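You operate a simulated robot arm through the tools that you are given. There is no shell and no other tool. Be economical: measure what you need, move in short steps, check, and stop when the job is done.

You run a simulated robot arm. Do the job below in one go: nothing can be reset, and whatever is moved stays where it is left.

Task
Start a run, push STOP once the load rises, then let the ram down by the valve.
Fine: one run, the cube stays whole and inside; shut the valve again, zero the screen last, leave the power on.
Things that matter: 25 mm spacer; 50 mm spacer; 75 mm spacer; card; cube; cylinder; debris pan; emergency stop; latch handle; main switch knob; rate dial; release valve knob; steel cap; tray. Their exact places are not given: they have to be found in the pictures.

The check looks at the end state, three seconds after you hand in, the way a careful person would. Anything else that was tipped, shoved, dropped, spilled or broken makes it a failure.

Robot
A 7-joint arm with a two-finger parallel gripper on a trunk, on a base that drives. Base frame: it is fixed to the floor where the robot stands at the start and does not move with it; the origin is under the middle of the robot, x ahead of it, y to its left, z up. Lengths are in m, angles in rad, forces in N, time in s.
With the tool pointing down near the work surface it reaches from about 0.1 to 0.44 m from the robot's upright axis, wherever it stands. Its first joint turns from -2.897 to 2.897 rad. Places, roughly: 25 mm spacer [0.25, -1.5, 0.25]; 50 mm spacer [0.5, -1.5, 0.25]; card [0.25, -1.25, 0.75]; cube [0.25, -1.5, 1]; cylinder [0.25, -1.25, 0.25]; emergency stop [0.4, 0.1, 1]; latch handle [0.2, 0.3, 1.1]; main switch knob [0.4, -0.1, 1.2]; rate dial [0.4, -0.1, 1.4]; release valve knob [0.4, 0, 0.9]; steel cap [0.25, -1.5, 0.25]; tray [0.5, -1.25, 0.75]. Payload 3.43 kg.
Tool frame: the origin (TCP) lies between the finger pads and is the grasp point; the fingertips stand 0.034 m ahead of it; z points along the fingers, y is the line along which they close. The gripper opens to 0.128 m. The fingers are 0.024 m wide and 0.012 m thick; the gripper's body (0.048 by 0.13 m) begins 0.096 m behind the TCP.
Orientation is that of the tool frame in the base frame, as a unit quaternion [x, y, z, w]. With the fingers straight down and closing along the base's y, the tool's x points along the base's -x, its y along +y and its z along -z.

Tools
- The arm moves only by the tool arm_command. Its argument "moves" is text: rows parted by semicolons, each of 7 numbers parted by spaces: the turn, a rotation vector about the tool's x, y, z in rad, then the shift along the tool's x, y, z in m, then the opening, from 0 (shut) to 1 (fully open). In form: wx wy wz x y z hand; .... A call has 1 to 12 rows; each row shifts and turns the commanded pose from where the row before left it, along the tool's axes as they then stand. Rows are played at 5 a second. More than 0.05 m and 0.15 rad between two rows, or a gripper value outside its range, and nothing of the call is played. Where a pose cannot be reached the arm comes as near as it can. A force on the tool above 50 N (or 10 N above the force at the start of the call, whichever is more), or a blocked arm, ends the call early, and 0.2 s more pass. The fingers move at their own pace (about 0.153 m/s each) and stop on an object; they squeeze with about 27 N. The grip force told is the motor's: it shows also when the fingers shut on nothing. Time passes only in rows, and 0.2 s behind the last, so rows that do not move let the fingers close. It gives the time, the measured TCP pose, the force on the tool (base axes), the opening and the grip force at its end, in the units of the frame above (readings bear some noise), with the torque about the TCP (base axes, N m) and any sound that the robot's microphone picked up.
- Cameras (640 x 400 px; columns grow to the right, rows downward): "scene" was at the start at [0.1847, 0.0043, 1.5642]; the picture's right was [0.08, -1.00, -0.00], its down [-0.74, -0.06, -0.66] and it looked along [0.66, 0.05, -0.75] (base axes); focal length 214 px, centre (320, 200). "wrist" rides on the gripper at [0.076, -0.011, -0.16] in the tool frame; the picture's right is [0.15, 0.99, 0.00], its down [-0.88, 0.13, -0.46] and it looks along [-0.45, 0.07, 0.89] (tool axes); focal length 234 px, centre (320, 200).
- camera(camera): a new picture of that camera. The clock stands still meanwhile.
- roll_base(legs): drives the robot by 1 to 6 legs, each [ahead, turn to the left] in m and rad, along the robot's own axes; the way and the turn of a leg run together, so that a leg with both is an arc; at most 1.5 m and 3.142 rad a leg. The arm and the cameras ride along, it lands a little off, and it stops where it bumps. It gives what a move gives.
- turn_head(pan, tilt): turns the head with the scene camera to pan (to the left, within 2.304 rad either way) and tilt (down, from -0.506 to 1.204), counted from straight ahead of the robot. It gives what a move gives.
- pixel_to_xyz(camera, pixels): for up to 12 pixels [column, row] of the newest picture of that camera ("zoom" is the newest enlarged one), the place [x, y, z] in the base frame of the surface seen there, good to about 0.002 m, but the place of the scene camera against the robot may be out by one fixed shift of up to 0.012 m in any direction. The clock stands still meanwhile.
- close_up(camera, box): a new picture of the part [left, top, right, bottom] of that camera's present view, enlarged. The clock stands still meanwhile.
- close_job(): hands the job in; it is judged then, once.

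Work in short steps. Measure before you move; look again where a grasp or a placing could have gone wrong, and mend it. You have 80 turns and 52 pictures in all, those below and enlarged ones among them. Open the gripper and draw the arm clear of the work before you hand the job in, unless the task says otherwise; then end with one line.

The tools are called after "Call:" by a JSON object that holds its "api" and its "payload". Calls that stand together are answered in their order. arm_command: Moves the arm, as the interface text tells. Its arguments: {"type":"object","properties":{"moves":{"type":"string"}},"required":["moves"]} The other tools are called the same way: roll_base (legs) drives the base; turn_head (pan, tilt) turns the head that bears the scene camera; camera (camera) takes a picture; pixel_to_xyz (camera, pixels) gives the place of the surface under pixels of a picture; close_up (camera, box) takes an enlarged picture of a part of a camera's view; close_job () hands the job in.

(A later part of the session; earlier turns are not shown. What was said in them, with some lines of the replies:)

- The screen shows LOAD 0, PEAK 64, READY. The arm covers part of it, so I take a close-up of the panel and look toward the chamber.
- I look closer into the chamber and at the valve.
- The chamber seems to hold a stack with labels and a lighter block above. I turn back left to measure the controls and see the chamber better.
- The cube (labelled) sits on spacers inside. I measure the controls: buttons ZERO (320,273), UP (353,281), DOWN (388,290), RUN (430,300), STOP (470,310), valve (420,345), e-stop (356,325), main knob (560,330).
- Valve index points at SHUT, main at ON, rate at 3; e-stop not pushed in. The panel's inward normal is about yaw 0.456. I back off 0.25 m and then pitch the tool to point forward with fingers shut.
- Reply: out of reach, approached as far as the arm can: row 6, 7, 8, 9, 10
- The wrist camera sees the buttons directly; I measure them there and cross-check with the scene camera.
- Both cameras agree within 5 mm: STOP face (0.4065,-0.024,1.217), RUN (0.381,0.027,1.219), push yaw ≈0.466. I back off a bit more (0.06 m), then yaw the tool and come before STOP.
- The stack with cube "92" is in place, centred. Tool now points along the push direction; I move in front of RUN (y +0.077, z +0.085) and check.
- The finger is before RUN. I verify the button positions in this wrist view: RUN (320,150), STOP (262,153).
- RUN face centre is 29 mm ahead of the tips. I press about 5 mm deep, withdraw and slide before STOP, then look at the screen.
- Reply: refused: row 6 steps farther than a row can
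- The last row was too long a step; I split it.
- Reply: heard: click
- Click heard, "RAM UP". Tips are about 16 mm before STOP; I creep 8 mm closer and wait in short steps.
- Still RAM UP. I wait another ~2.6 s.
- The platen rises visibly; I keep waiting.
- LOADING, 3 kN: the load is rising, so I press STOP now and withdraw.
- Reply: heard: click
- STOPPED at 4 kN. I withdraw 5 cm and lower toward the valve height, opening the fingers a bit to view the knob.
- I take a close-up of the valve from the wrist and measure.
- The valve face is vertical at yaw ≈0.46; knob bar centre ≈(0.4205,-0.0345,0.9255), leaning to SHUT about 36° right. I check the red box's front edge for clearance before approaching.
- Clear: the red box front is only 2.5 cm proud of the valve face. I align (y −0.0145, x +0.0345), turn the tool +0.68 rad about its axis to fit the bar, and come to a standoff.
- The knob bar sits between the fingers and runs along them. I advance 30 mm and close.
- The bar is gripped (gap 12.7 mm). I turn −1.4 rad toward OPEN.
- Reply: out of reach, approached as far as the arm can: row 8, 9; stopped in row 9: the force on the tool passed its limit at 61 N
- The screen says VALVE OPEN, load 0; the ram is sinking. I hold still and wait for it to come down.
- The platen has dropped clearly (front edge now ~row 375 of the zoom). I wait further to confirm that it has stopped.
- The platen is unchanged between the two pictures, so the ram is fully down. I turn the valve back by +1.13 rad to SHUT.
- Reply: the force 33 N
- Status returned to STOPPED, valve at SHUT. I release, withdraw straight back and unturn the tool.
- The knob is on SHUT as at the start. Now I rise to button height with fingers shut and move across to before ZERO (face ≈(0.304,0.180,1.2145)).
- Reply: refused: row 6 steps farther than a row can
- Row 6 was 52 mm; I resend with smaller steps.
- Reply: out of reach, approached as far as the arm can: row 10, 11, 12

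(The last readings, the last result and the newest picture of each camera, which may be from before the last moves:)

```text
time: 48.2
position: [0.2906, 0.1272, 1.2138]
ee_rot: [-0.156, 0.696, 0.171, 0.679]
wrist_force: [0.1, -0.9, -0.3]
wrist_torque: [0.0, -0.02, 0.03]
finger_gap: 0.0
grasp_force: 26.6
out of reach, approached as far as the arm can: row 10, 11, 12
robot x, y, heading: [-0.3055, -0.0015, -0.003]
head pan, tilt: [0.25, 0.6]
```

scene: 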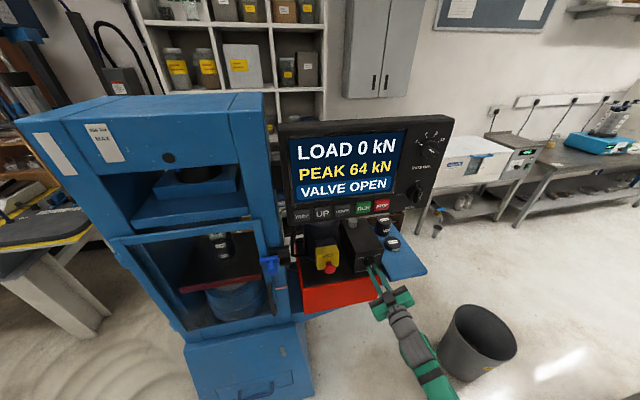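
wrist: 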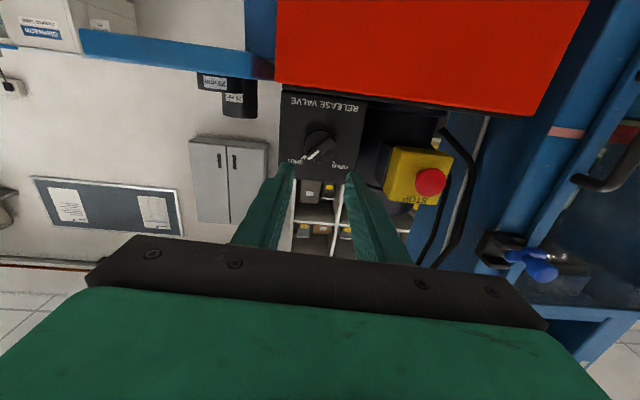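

The arm hit its inner reach limit and was pushed near the panel (no contact, no click). I roll the base back 8 cm, which draws the tip away from the panel, then look.

Call:
{"api": "roll_base", "payload": {"legs": [[-0.08, 0]]}}

Call:
{"api": "camera", "payload": {"camera": "wrist"}}

Call:
{"api": "close_up", "payload": {"camera": "scene", "box": [240, 120, 440, 260]}}

```text
time: 49.3
position: [0.2126, 0.1304, 1.2113]
ee_rot: [-0.157, 0.696, 0.172, 0.679]
wrist_force: [-0.1, 0.8, -0.2]
wrist_torque: [0.02, 0.01, -0.01]
finger_gap: 0.0
grasp_force: 26.9
robot x, y, heading: [-0.386, -0.0, 0.005]
head pan, tilt: [0.25, 0.6]
```

```text
13 pictures are left
```

wrist: 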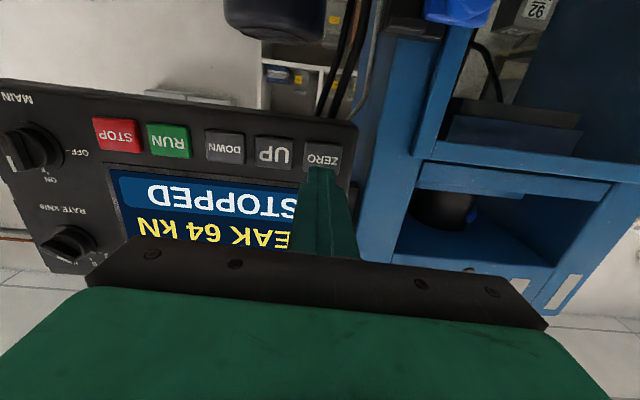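

```text
2.86 times, centred on (340, 190) of scene
```

zoom: 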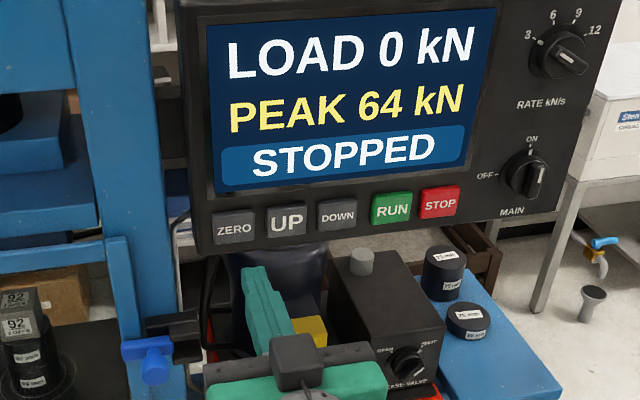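

I measure ZERO (visible part 305–342 × 145–170) and UP in this wrist view.

Call:
{"api": "pixel_to_xyz", "payload": {"camera": "wrist", "pixels": [[309, 152], [340, 154], [324, 150], [324, 160], [260, 152], [289, 152], [322, 175]]}}

```text
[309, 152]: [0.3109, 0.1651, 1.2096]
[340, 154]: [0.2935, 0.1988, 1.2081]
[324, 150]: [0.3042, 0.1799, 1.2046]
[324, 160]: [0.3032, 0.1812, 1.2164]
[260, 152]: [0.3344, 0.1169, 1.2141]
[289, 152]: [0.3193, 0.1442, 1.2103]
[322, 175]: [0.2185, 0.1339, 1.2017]
```

ZERO centre is 0.103 m ahead, 5 mm left, gap 69 mm. I approach, press 5 mm and withdraw.

Call:
{"api": "arm_command", "payload": {"moves": "0 0 0 -0.004 0.005 0.02 0;0 0 0 0 0 0.03 0;0 0 0 0 0 0.014 0;0 0 0 0 0 0.006 0;0 0 0 0 0 0.005 0;0 0 0 0 0 0 0;0 0 0 0 0 -0.03 0;0 0 0 0 0 -0.04 0"}}

Call:
{"api": "camera", "payload": {"camera": "scene"}}

```text
time: 51.1
position: [0.2162, 0.1368, 1.2157]
ee_rot: [-0.158, 0.697, 0.173, 0.678]
wrist_force: [0.4, -1.2, 0.6]
wrist_torque: [0.01, 0.01, -0.04]
finger_gap: 0.0001
grasp_force: 26.7
robot x, y, heading: [-0.3881, 0.0022, 0.006]
head pan, tilt: [0.25, 0.6]
heard: click
```

```text
11 pictures are left
```

scene: 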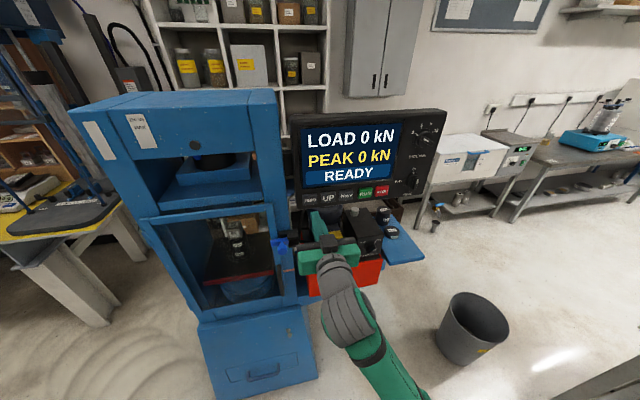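

LOAD 0, PEAK 0, READY: zeroed. I roll back 0.2 m to draw clear, open the gripper, and take a last look.

Call:
{"api": "roll_base", "payload": {"legs": [[-0.2, 0]]}}

Call:
{"api": "arm_command", "payload": {"moves": "0 0 0 0 0 0 0.5;0 0 0 0 0 0 0.5;0 0 0 0 0 0 0.5"}}

Call:
{"api": "close_up", "payload": {"camera": "scene", "box": [140, 90, 460, 310]}}

```text
time: 52.7
position: [0.0125, 0.1345, 1.2141]
ee_rot: [-0.155, 0.697, 0.17, 0.679]
wrist_force: [0.1, 0.2, 0.4]
wrist_torque: [0.03, 0.01, 0.0]
finger_gap: 0.0
grasp_force: 26.8
robot x, y, heading: [-0.5911, -0.0035, 0.002]
head pan, tilt: [0.25, 0.6]
```

```text
time: 53.5
position: [0.0122, 0.1338, 1.2156]
ee_rot: [-0.157, 0.696, 0.172, 0.679]
wrist_force: [0.1, -0.2, 0.5]
wrist_torque: [0.01, -0.01, -0.04]
finger_gap: 0.0637
grasp_force: 0.0
robot x, y, heading: [-0.5869, -0.0001, -0.0]
head pan, tilt: [0.25, 0.6]
```

```text
1.82 times, centred on (300, 200) of scene
```

zoom: 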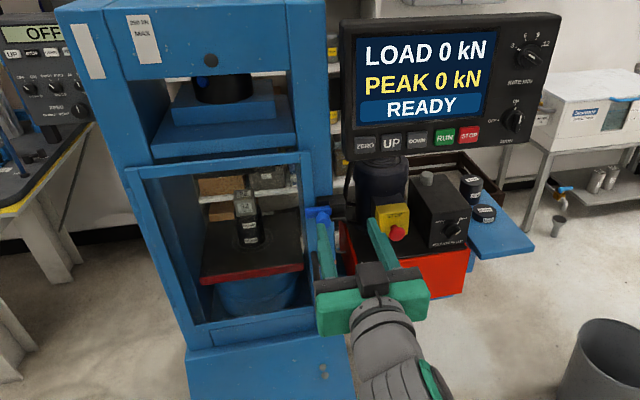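

All is as wanted: the cube is whole inside, the ram is down, the valve is shut, the screen is zeroed and the power is on. I hand in.

Call:
{"api": "close_job", "payload": {}}

```text
The job is handed in.
```

I ran the press once and pushed STOP at about 4 kN. I then let the ram down by the valve, shut the valve and zeroed the screen last; the power is still on and the cube is whole inside.
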